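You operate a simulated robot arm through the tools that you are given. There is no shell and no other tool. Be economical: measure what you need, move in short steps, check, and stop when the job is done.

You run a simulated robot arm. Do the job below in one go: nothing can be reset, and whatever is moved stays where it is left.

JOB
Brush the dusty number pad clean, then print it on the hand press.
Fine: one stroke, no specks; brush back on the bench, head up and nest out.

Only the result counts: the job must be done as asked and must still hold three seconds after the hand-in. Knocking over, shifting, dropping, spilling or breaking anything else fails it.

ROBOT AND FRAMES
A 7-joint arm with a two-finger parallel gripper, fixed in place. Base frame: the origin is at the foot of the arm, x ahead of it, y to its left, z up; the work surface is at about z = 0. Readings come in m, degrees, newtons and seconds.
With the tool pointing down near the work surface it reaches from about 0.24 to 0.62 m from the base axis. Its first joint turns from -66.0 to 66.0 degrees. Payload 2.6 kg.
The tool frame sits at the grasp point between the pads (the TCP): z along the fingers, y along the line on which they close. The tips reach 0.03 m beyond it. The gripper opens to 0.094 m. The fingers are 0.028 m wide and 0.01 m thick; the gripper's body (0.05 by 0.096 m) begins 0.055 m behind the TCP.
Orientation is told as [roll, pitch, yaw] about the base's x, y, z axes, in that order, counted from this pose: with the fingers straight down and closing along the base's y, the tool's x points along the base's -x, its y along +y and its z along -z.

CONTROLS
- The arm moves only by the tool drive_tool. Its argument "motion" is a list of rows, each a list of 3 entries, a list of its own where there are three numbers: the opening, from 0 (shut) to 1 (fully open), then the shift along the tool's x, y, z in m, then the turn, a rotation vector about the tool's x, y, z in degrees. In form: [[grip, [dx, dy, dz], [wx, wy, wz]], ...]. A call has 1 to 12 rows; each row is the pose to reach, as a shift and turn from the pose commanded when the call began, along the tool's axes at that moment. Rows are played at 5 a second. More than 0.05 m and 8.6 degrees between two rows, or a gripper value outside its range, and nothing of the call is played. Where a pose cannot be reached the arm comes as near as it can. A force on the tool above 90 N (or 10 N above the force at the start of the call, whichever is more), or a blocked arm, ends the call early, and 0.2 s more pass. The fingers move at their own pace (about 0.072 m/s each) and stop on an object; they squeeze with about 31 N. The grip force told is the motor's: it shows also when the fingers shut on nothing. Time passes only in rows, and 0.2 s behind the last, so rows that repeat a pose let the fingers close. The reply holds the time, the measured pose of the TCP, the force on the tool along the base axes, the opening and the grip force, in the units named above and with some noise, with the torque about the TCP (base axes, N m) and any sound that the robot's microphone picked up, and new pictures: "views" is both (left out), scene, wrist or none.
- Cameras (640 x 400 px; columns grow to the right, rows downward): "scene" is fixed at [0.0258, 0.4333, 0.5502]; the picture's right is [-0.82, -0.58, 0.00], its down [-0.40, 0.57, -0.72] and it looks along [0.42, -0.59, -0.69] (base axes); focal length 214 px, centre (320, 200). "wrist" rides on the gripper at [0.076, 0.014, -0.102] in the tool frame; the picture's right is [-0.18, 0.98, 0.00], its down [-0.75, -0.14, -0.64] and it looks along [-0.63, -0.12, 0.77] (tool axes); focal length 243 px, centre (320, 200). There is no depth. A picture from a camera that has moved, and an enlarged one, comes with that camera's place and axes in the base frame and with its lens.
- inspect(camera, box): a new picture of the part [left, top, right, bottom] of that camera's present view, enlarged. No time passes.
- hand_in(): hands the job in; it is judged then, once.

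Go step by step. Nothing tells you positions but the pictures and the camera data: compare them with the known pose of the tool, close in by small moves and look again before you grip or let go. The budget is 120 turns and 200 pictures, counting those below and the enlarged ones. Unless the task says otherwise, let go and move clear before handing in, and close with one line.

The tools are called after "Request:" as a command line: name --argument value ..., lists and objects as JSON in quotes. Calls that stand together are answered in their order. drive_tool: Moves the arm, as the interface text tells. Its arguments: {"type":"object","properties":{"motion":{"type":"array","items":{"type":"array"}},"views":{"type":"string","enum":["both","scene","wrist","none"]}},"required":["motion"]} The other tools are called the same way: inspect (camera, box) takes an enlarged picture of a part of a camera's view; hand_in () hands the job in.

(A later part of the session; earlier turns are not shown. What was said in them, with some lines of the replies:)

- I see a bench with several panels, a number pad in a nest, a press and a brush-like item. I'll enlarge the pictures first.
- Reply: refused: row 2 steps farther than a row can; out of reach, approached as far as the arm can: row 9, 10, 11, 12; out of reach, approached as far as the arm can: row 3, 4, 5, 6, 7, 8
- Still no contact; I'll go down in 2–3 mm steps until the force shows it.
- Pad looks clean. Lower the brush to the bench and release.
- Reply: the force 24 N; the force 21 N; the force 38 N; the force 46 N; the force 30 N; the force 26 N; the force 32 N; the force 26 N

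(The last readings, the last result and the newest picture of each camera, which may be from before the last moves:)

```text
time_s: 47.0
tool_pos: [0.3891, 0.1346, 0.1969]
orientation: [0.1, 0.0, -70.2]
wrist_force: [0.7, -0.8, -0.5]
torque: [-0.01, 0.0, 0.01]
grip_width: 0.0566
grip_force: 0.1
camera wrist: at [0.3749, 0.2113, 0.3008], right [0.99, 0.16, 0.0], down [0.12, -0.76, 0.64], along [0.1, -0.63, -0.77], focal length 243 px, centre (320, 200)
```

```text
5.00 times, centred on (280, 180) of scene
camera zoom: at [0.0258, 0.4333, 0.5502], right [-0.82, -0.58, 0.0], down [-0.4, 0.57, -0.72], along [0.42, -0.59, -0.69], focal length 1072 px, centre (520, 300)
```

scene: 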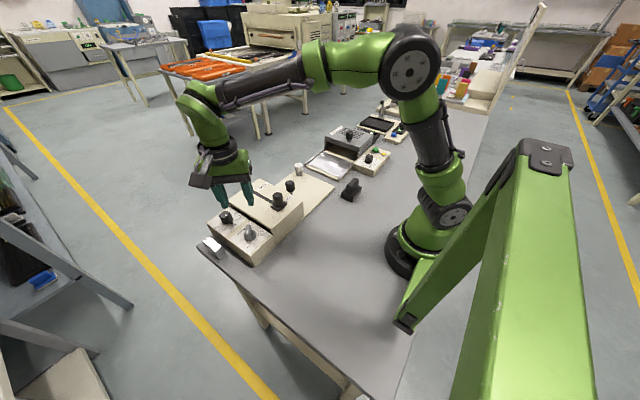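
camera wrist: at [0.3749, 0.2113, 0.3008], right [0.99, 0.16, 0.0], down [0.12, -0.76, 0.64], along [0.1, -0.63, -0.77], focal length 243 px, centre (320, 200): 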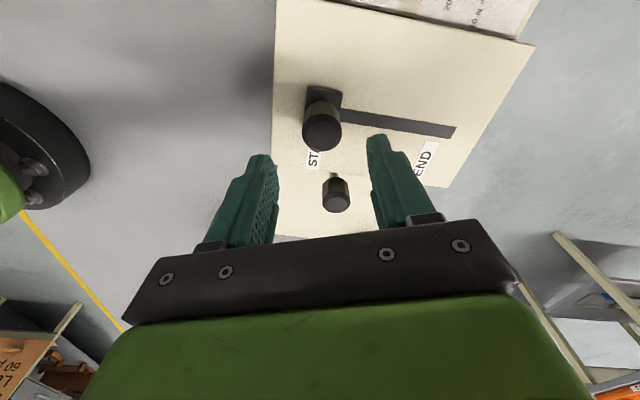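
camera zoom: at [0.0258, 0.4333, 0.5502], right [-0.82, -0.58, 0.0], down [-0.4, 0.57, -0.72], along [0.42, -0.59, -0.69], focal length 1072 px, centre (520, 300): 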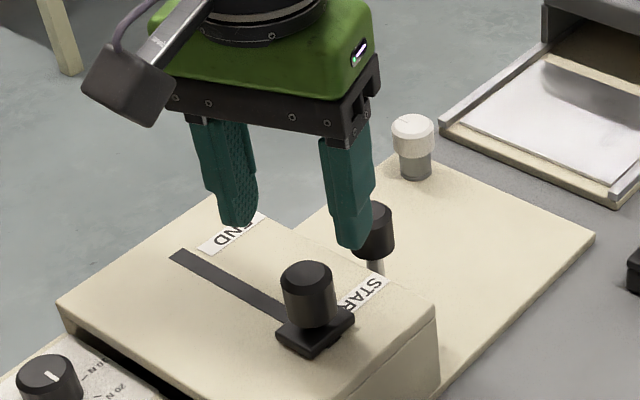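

Request:
drive_tool --motion '[[0.6, [0, 0, 0.035], [0, 0, 0]], [0.6, [0, 0, 0.067], [0, 0, 0]], [0.6, [0, 0, 0.067], [0, 0, 0]], [0, [0, 0, 0.067], [0, 0, 0]], [0, [0, 0, 0.067], [0, 0, 0]], [0, [0, 0, 0.067], [0, 0, 0]]]' --views "wrist"

Request:
inspect --camera "scene" --box '[230, 140, 330, 220]'

```text
time_s: 48.4
tool_pos: [0.3896, 0.1356, 0.1307]
orientation: [0.3, -0.1, -69.8]
wrist_force: [19.6, 7.0, -12.5]
torque: [-0.02, 0.16, 0.02]
grip_width: 0.0296
grip_force: 45.4
camera wrist: at [0.3753, 0.2117, 0.2342], right [0.99, 0.16, 0.0], down [0.12, -0.76, 0.64], along [0.11, -0.63, -0.77], focal length 243 px, centre (320, 200)
```

wrist: 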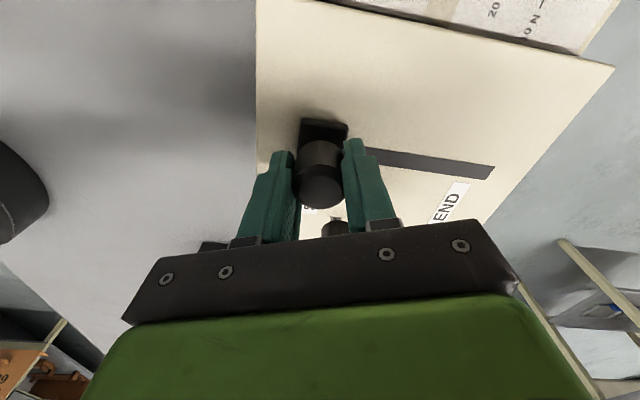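

```text
5.00 times, centred on (280, 180) of scene
camera zoom: at [0.0259, 0.4334, 0.5502], right [-0.82, -0.58, 0.0], down [-0.4, 0.57, -0.72], along [0.42, -0.59, -0.69], focal length 1072 px, centre (520, 300)
```

zoom: 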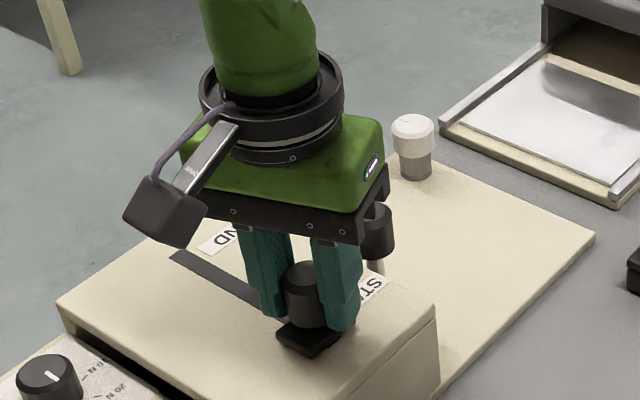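

Request:
drive_tool --motion '[[0, [-0.00395, 0.01134, 0], [0, 0, 0]], [0, [-0.0079, 0.02268, 0], [0, 0, 0]], [0, [-0.01185, 0.03402, 0], [0, 0, 0]], [0, [-0.0158, 0.04536, 0], [0, 0, 0]], [0, [-0.01975, 0.0567, 0], [0, 0, 0]], [0, [-0.0237, 0.06804, 0], [0, 0, 0]], [0, [-0.02765, 0.07938, 0], [0, 0, 0]], [0, [-0.0316, 0.09072, 0], [0, 0, 0]], [0, [-0.0345, 0.099, 0], [0, 0, 0]]]' --views "wrist"

Request:
inspect --camera "scene" --box '[220, 140, 320, 220]'

```text
time_s: 50.4
tool_pos: [0.4941, 0.1352, 0.1313]
orientation: [0.1, -0.1, -70.0]
wrist_force: [-0.5, -1.6, 6.5]
torque: [1.06, 0.72, -0.21]
grip_width: 0.0294
grip_force: 45.1
camera wrist: at [0.4801, 0.2118, 0.2341], right [0.99, 0.16, 0.0], down [0.12, -0.76, 0.64], along [0.11, -0.63, -0.77], focal length 243 px, centre (320, 200)
```

wrist: 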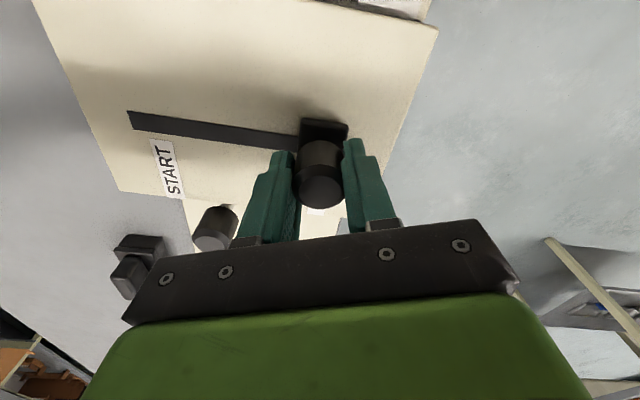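

```text
5.00 times, centred on (270, 180) of scene
camera zoom: at [0.0258, 0.4333, 0.5502], right [-0.82, -0.58, 0.0], down [-0.4, 0.57, -0.72], along [0.42, -0.59, -0.69], focal length 1072 px, centre (570, 300)
```

zoom: 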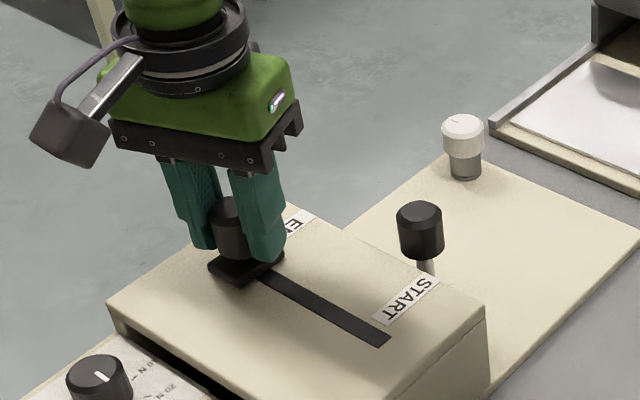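

Not quite at the end of the slot; push on until a stop is felt.

Request:
drive_tool --motion '[[0, [-0.002, 0.005, 0], [0, 0, 0]], [0, [-0.0035, 0.01, 0], [0, 0, 0]], [0, [-0.005, 0.014, 0], [0, 0, 0]]]' --views "none"

```text
time_s: 51.3
tool_pos: [0.5007, 0.1339, 0.1304]
orientation: [-1.5, 0.5, -70.9]
wrist_force: [-15.9, -3.4, 6.7]
torque: [0.02, -1.02, -0.06]
grip_width: 0.0299
grip_force: 44.9
stopped in row 3: the force on the tool passed its limit at 93 N (the readings are from after the stop); the commanded pose is now the measured one
```

Request:
drive_tool --motion '[[0, [0.0, -0.001, 0], [0, 0, 0]], [0.6, [0.0, -0.001, 0], [0, 0, 0]], [0.6, [0, -0.001, 0], [0, 0, 0]], [0.6, [0, -0.001, -0.04], [0, 0, 0]], [0.6, [0, -0.001, -0.08], [0, 0, 0]], [0.6, [0, -0.001, -0.08], [0, 0, 0]]]' --views "wrist"

Request:
inspect --camera "scene" --box '[200, 150, 320, 250]'

```text
time_s: 52.7
tool_pos: [0.5031, 0.1346, 0.21]
orientation: [-1.4, 0.5, -70.8]
wrist_force: [0.2, 1.1, 0.4]
torque: [0.01, -0.01, 0.01]
grip_width: 0.0563
grip_force: 0.1
camera wrist: at [0.4936, 0.2107, 0.3141], right [0.99, 0.15, -0.03], down [0.13, -0.76, 0.64], along [0.08, -0.63, -0.77], focal length 243 px, centre (320, 200)
```

wrist: 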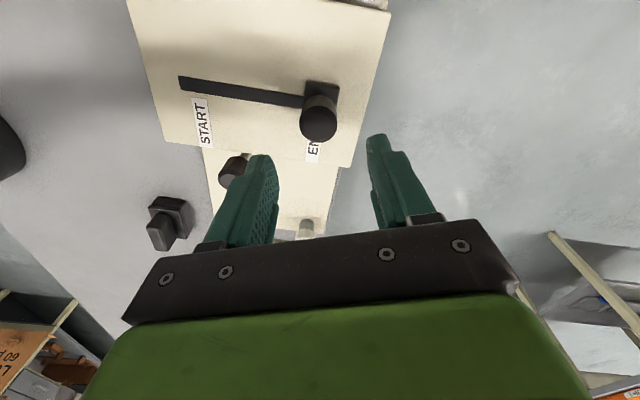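

```text
4.00 times, centred on (260, 200) of scene
camera zoom: at [0.0258, 0.4333, 0.5502], right [-0.82, -0.58, 0.0], down [-0.4, 0.57, -0.72], along [0.42, -0.59, -0.69], focal length 858 px, centre (560, 200)
```

zoom: 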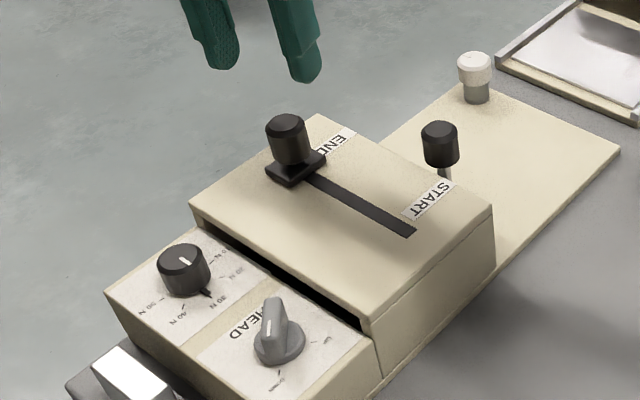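

Request:
drive_tool --motion '[[0.5, [0.04, -0.015, 0.0], [-0.9, 1.2, -6]], [0.5, [0.08, -0.033, 0.0], [-0.9, 1.2, -13]], [0.5, [0.12, -0.05, 0.0], [-0.9, 1.2, -20]], [0.5, [0.149, -0.0666, 0.0], [-0.9, 1.2, -24.8]], [0.5, [0.149, -0.0666, 0.0], [-0.9, 1.2, -24.8]]]' --views "wrist"

Request:
inspect --camera "wrist" --box '[220, 40, 440, 220]'

```text
time_s: 53.9
tool_pos: [0.39, 0.2543, 0.2125]
orientation: [0.2, 2.0, -45.8]
wrist_force: [-0.2, -0.7, -0.5]
torque: [0.01, 0.0, 0.01]
grip_width: 0.0468
grip_force: 0.1
camera wrist: at [0.349, 0.3157, 0.3187], right [0.83, 0.55, 0.0], down [0.44, -0.66, 0.61], along [0.34, -0.51, -0.79], focal length 243 px, centre (320, 200)
```

wrist: 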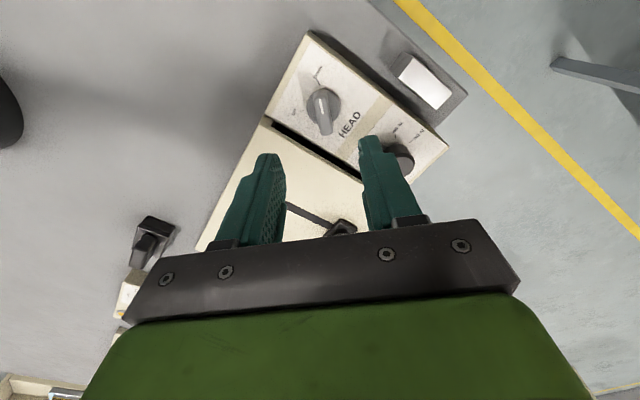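

```text
2.22 times, centred on (330, 130) of wrist
camera zoom: at [0.349, 0.3157, 0.3187], right [0.83, 0.55, 0.0], down [0.44, -0.66, 0.61], along [0.34, -0.51, -0.79], focal length 539 px, centre (298, 356)
```

zoom: 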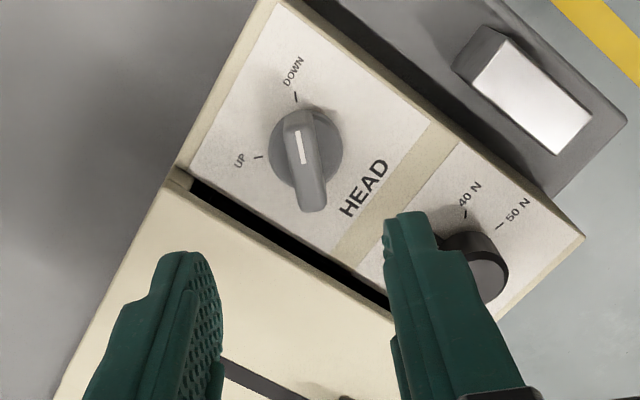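

Request:
drive_tool --motion '[[0.5, [0, 0, 0], [0, -2.0, 0]], [0.5, [0, 0, 0], [0, -2.0, 0]]]' --views "none"

Request:
inspect --camera "wrist" --box '[220, 40, 440, 220]'

```text
time_s: 54.5
tool_pos: [0.3908, 0.2532, 0.213]
orientation: [0.0, 0.1, -45.9]
wrist_force: [-0.3, -0.4, 0.3]
torque: [0.0, 0.01, 0.01]
grip_width: 0.0469
grip_force: 0.1
```

```text
2.22 times, centred on (330, 130) of wrist
camera zoom: at [0.347, 0.3181, 0.316], right [0.83, 0.55, 0.0], down [0.42, -0.64, 0.64], along [0.35, -0.53, -0.77], focal length 539 px, centre (298, 356)
```

zoom: 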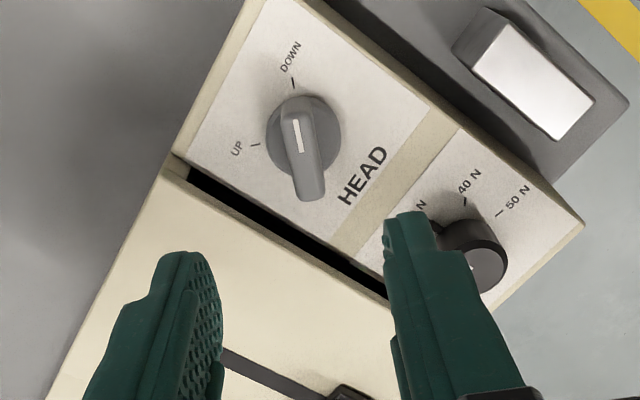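

Request:
drive_tool --motion '[[0.5, [0.001, 0.001, 0.045], [0, 0, 0]], [0.5, [0.001, 0.001, 0.09], [0, 0, 0]], [0.5, [0.001, 0.001, 0.104], [0, 0, 0]], [0.5, [0.001, 0.001, 0.104], [0, 0, 0]], [0, [0.001, 0.001, 0.104], [0, 0, 0]], [0, [0.001, 0.001, 0.104], [0, 0, 0]], [0, [0.001, 0.001, 0.104], [0, 0, 0]]]' --views "wrist"

```text
time_s: 56.1
tool_pos: [0.3902, 0.2558, 0.109]
orientation: [0.3, -0.1, -45.8]
wrist_force: [13.5, 9.9, -8.2]
torque: [0.14, 0.29, 0.78]
grip_width: 0.0127
grip_force: 44.7
camera wrist: at [0.3469, 0.32, 0.2124], right [0.83, 0.55, 0.0], down [0.42, -0.64, 0.64], along [0.36, -0.53, -0.77], focal length 243 px, centre (320, 200)
```

wrist: 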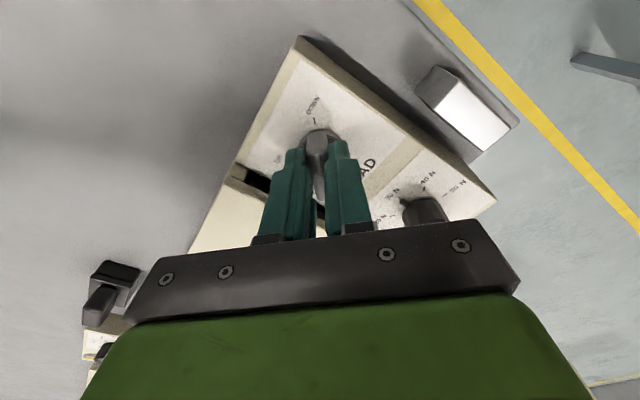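

Request:
drive_tool --motion '[[0, [0, 0.0012, 0.0005], [0, 0, -8]], [0, [0, 0.0012, 0.0005], [0, 0, -16]], [0, [0, 0.0012, 0.0005], [0, 0, -24]], [0, [0, 0.0012, 0.0005], [0, 0, -32]], [0, [0, 0.0012, 0.0005], [0, 0, -40]], [0, [0, 0.0012, 0.0005], [0, 0, -46]]]' --views "none"

```text
time_s: 57.5
tool_pos: [0.3907, 0.2516, 0.1078]
orientation: [-0.2, 0.3, -0.3]
wrist_force: [-28.8, -42.8, 34.6]
torque: [-0.62, 0.42, -0.2]
grip_width: 0.0128
grip_force: 44.6
```

Request:
drive_tool --motion '[[0, [0.001, -0.002, -0.0015], [0, 0, 0]], [0, [0.0015, -0.003, -0.0015], [0, 0, -8]], [0, [0.0015, -0.003, -0.0015], [0, 0, -16]], [0, [0.0015, -0.003, -0.0015], [0, 0, -24]]]' --views "none"

```text
time_s: 58.5
tool_pos: [0.3907, 0.2504, 0.1081]
orientation: [-0.2, 0.0, 23.9]
wrist_force: [5.4, -19.4, -21.2]
torque: [0.02, -0.25, -0.07]
grip_width: 0.0127
grip_force: 44.9
```

Request:
drive_tool --motion '[[0, [0.0004, -0.001, 0.0008], [0, 0, -6]], [0, [0.0004, -0.001, 0.0008], [0, 0, -13]], [0, [0.0004, -0.001, 0.0008], [0, 0, -19]], [0, [0.0004, -0.001, 0.0008], [0, 0, -24]], [0, [0.0004, -0.001, 0.0008], [0, 0, -24]]]' --views "wrist"

```text
time_s: 59.7
tool_pos: [0.3914, 0.2484, 0.1082]
orientation: [-0.1, 0.0, 47.7]
wrist_force: [18.1, -12.6, -29.9]
torque: [0.08, 0.03, -1.42]
grip_width: 0.0134
grip_force: 44.6
camera wrist: at [0.3291, 0.2025, 0.2115], right [-0.6, 0.8, 0.0], down [0.61, 0.46, 0.64], along [0.51, 0.39, -0.77], focal length 243 px, centre (320, 200)
```

wrist: 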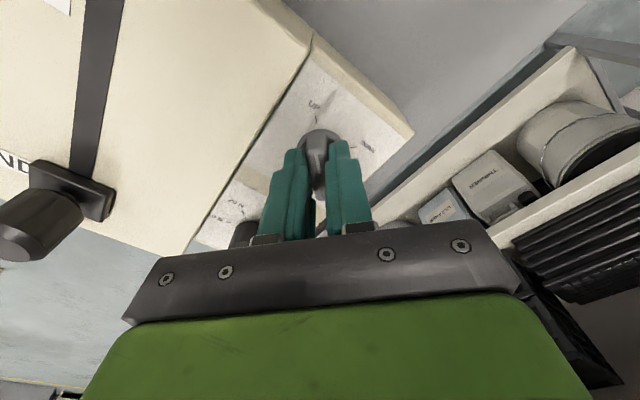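

Torque shows the UP stop. Release and lift, then check.

Request:
drive_tool --motion '[[0, [0, 0, 0.0], [0, 0, 2]], [0.5, [0, 0, 0.0], [0, 0, 2]], [0.5, [0, 0, 0.0], [0, 0, 2]], [0.5, [0, 0, -0.04], [0, 0, 2]], [0.5, [0, 0, -0.08], [0, 0, 2]], [0.5, [0, 0, -0.12], [0, 0, 2]], [0.5, [0, 0, -0.15], [0, 0, 2]]]' --views "wrist"

Request:
inspect --camera "wrist" --box '[240, 40, 420, 180]'

Request:
inspect --camera "scene" --box '[200, 160, 320, 260]'

```text
time_s: 61.3
tool_pos: [0.3903, 0.2508, 0.2585]
orientation: [0.0, 0.0, 46.2]
wrist_force: [-0.5, -0.5, -0.1]
torque: [0.01, 0.01, 0.01]
grip_width: 0.0468
grip_force: 0.1
camera wrist: at [0.3257, 0.206, 0.3625], right [-0.58, 0.81, 0.0], down [0.62, 0.44, 0.64], along [0.52, 0.37, -0.77], focal length 243 px, centre (320, 200)
```

wrist: 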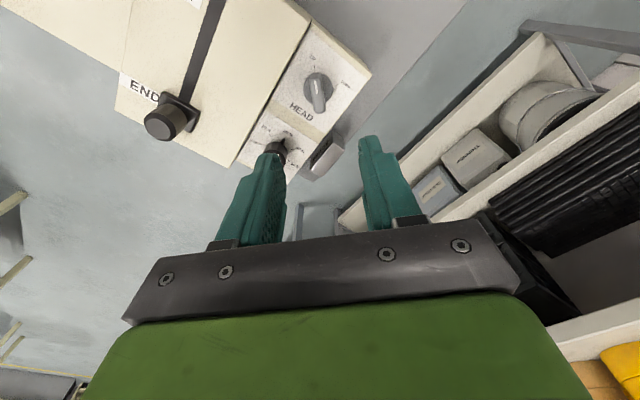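

```text
2.86 times, centred on (330, 110) of wrist
camera zoom: at [0.3257, 0.206, 0.3625], right [-0.58, 0.81, 0.0], down [0.62, 0.44, 0.64], along [0.52, 0.37, -0.77], focal length 693 px, centre (291, 457)
```

zoom: 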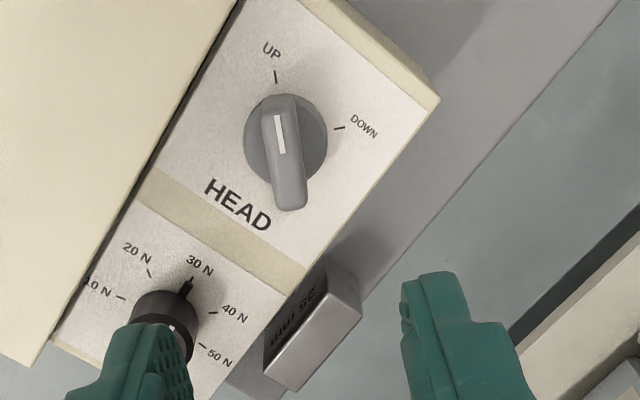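

```text
4.00 times, centred on (260, 210) of scene
camera zoom: at [0.0258, 0.4333, 0.5502], right [-0.82, -0.58, 0.0], down [-0.4, 0.57, -0.72], along [0.42, -0.59, -0.69], focal length 858 px, centre (560, 160)
```

zoom: 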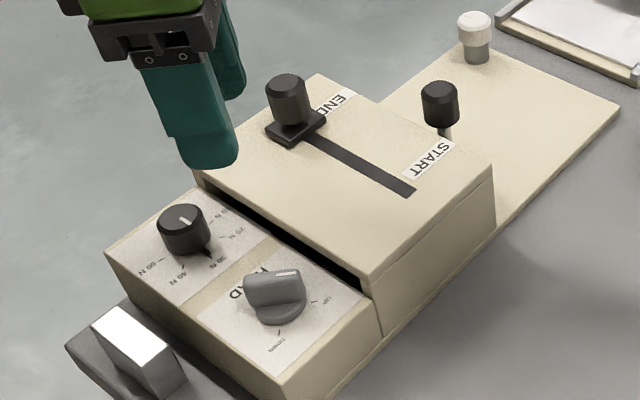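

Request:
drive_tool --motion '[[0.6, [0.01, -0.013, 0], [0, 0, 8]], [0.6, [0.02, -0.026, 0], [0, 0, 16]], [0.6, [0.03, -0.039, 0], [0, 0, 24]], [0.6, [0.04, -0.052, 0], [0, 0, 32]], [0.6, [0.05, -0.065, 0], [0, 0, 40]], [0.6, [0.06, -0.078, 0], [0, 0, 48]], [0.6, [0.07, -0.091, 0], [0, 0, 56]], [0.6, [0.082, -0.105, 0], [0, 0, 64]], [0.6, [0.094, -0.12, 0], [0, 0, 72]], [0.6, [0.106, -0.135, 0], [0, 0, 80]], [0.6, [0.118, -0.15, 0], [0, 0, 88]], [0.6, [0.1258, -0.1603, 0], [0, 0, 96]]]' --views "none"

Request:
drive_tool --motion '[[0.6, [0, 0, 0], [0, 0, 8]], [0.6, [0, 0, 0.02], [0, 0, 16]], [0.6, [0, 0, 0.04], [0, 0, 24]], [0.6, [0, 0, 0.06], [0, 0, 32]], [0.6, [0, 0, 0.09], [0, 0, 40]], [0.6, [0, 0, 0.09], [0, 0, 40]]]' --views "wrist"

Request:
inspect --camera "wrist" --box '[220, 40, 440, 240]'

```text
time_s: 63.9
tool_pos: [0.4176, 0.0493, 0.2577]
orientation: [0.0, 0.0, -50.0]
wrist_force: [0.5, -0.4, 0.1]
torque: [0.02, -0.02, -0.03]
grip_width: 0.0565
grip_force: 0.1
```

```text
time_s: 65.3
tool_pos: [0.4183, 0.051, 0.1675]
orientation: [0.1, 0.0, -90.0]
wrist_force: [0.2, -0.6, -0.2]
torque: [0.01, 0.02, 0.03]
grip_width: 0.0565
grip_force: 0.0
camera wrist: at [0.4313, 0.1263, 0.2711], right [0.98, -0.18, 0.0], down [-0.14, -0.75, 0.64], along [-0.12, -0.63, -0.77], focal length 243 px, centre (320, 200)
```

wrist: 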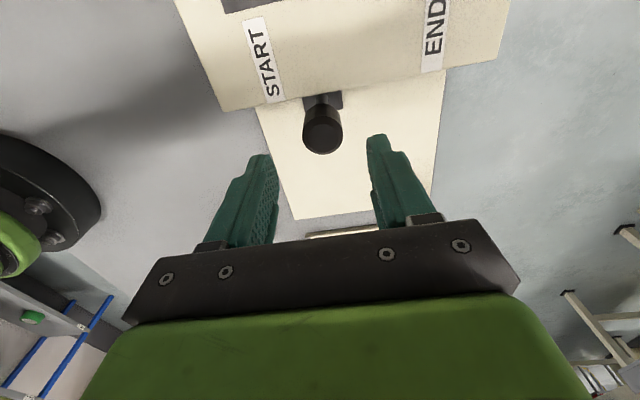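

```text
2.00 times, centred on (330, 140) of wrist
camera zoom: at [0.4313, 0.1263, 0.2711], right [0.98, -0.18, 0.0], down [-0.14, -0.75, 0.64], along [-0.12, -0.63, -0.77], focal length 485 px, centre (300, 320)
```

zoom: 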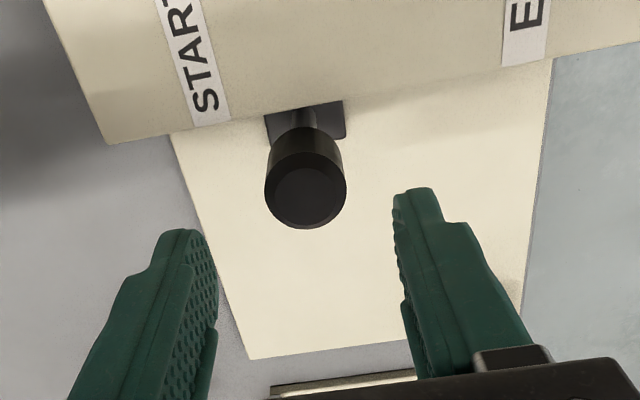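

Request:
drive_tool --motion '[[0.6, [-0.001, 0.0, 0.035], [0, 0, 0]], [0.6, [-0.001, 0, 0.069], [0, 0, 0]], [0.6, [-0.001, 0, 0.069], [0, 0, 0]], [0, [-0.001, 0, 0.069], [0, 0, 0]], [0, [-0.001, 0, 0.069], [0, 0, 0]], [0, [-0.001, 0, 0.069], [0, 0, 0]]]' --views "none"

Request:
drive_tool --motion '[[0, [-0.012, 0, 0], [0, 0, 0]], [0, [-0.027, 0.0003, 0], [0, 0, 0]], [0, [-0.042, 0.0005, 0], [0, 0, 0]], [0, [-0.057, 0.0007, 0], [0, 0, 0]]]' --views "scene"

```text
time_s: 66.7
tool_pos: [0.4202, 0.0492, 0.1001]
orientation: [0.3, 0.1, -89.8]
wrist_force: [27.2, 0.7, -16.3]
torque: [0.31, 0.51, 0.05]
grip_width: 0.0298
grip_force: 44.8
```

```text
time_s: 67.7
tool_pos: [0.4196, -0.0086, 0.1004]
orientation: [0.3, 0.0, -89.8]
wrist_force: [28.0, 1.9, -15.2]
torque: [0.1, 0.41, 0.03]
grip_width: 0.0295
grip_force: 45.0
```

scene: 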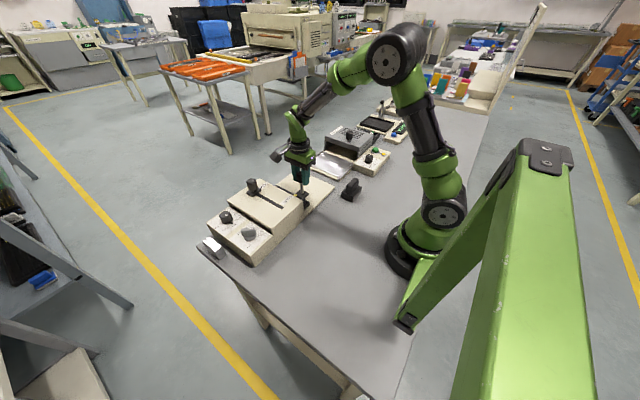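

Moving out smoothly; ease the side load by 1.5 mm and continue to the out stop.

Request:
drive_tool --motion '[[0, [-0.012, 0.0015, 0.0005], [0, 0, 0]], [0, [-0.027, 0.0017, 0.0005], [0, 0, 0]], [0, [-0.042, 0.0019, 0.0005], [0, 0, 0]], [0, [-0.057, 0.0021, 0.0005], [0, 0, 0]], [0, [-0.072, 0.0023, 0.0005], [0, 0, 0]], [0, [-0.084, 0.0025, 0.0005], [0, 0, 0]], [0, [-0.093, 0.0025, 0.0005], [0, 0, 0]]]' --views "none"

```text
time_s: 69.3
tool_pos: [0.4195, -0.1001, 0.0992]
orientation: [-0.1, 0.2, -90.1]
wrist_force: [-28.2, 6.2, 36.7]
torque: [-0.66, -0.2, -0.22]
grip_width: 0.0298
grip_force: 44.8
```

Request:
drive_tool --motion '[[0, [0, -0.0015, -0.001], [0, 0, 0]], [0, [-0.003, -0.0015, -0.001], [0, 0, 0]], [0, [-0.006, -0.0015, -0.001], [0, 0, 0]]]' --views "none"

```text
time_s: 70.1
tool_pos: [0.4191, -0.102, 0.0993]
orientation: [-0.1, 0.7, -89.7]
wrist_force: [-15.9, 30.9, 19.9]
torque: [-0.54, -0.44, -0.03]
grip_width: 0.0298
grip_force: 44.8
```

At the out stop. Relax, release and lift clear, then inspect the print.

Request:
drive_tool --motion '[[0, [0.005, -0.001, -0.0005], [0, 0, 0]], [0.6, [0.005, -0.001, -0.0005], [0, 0, 0]], [0.6, [0.005, -0.001, -0.0005], [0, 0, 0]], [0.6, [0.005, -0.001, -0.04], [0, 0, 0]], [0.6, [0.005, -0.001, -0.08], [0, 0, 0]], [0.6, [0.005, -0.001, -0.12], [0, 0, 0]], [0.6, [0.045, -0.001, -0.15], [0, 0, 0]], [0.6, [0.045, -0.001, -0.17], [0, 0, 0]]]' --views "both"

Request:
inspect --camera "scene" --box '[268, 155, 338, 205]'

Request:
inspect --camera "wrist" --box '[220, 0, 420, 150]'

Request:
inspect --camera "scene" --box '[195, 150, 395, 270]'

```text
time_s: 71.9
tool_pos: [0.4176, -0.0631, 0.2698]
orientation: [0.0, 0.2, -90.0]
wrist_force: [0.9, -0.4, -0.9]
torque: [-0.03, 0.08, -0.03]
grip_width: 0.0563
grip_force: 0.2
camera wrist: at [0.4317, 0.0139, 0.3736], right [0.98, -0.18, 0.0], down [-0.14, -0.75, 0.64], along [-0.12, -0.63, -0.77], focal length 243 px, centre (320, 200)
```

scene: 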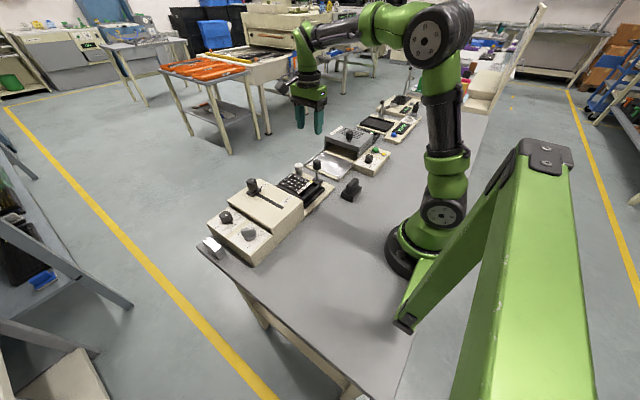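
wrist: 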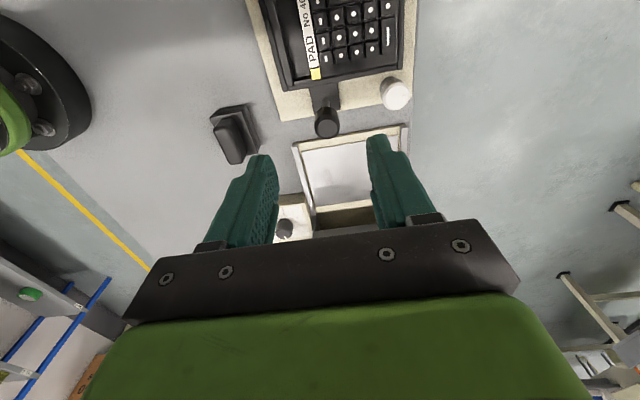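

```text
8.00 times, centred on (303, 180) of scene
camera zoom: at [0.0258, 0.4333, 0.5502], right [-0.82, -0.58, 0.0], down [-0.4, 0.57, -0.72], along [0.42, -0.59, -0.69], focal length 1716 px, centre (456, 360)
```

zoom: 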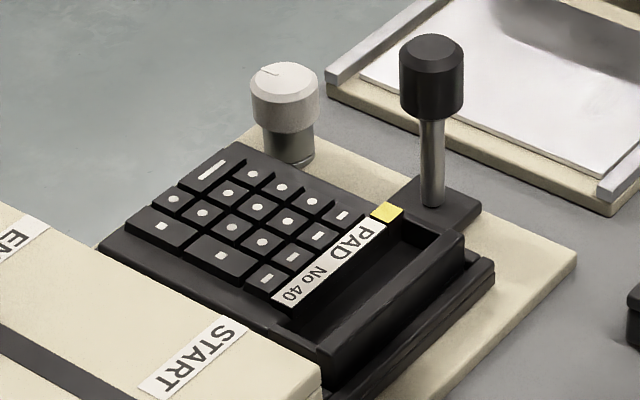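

```text
2.67 times, centred on (320, 75) of wrist
camera zoom: at [0.4317, 0.0139, 0.3736], right [0.98, -0.18, 0.0], down [-0.14, -0.75, 0.64], along [-0.12, -0.63, -0.77], focal length 647 px, centre (320, 533)
```

zoom: 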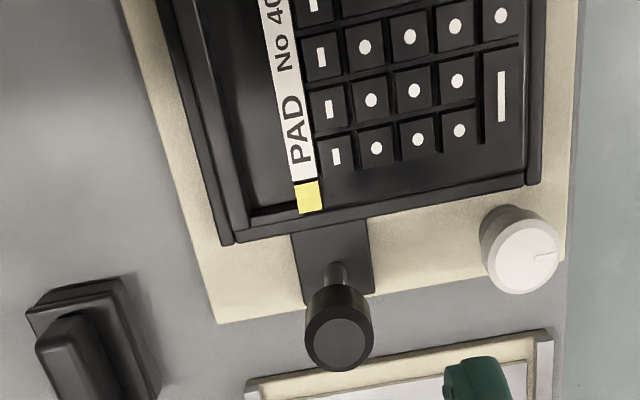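

```text
3.20 times, centred on (295, 210) of scene
camera zoom: at [0.0258, 0.4333, 0.5502], right [-0.82, -0.58, 0.0], down [-0.4, 0.57, -0.72], along [0.42, -0.59, -0.69], focal length 686 px, centre (400, 168)
```

zoom: 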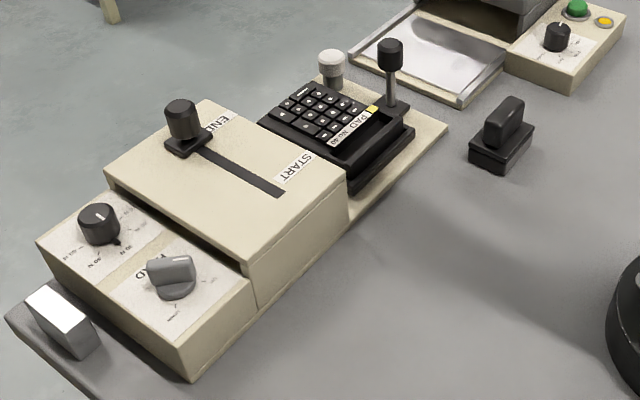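

The print is crisp, with no specks on any key. The nest is out, the head is up, the brush is on the bench and the arm is clear, so I'm handing in.

Request:
hand_in

```text
The job is handed in.
```

I brushed number pad No 40 clean and printed it with one stroke at the dial's existing 30 N setting. The print shows no specks, the head is up, the nest is out, and the brush is back on the bench.
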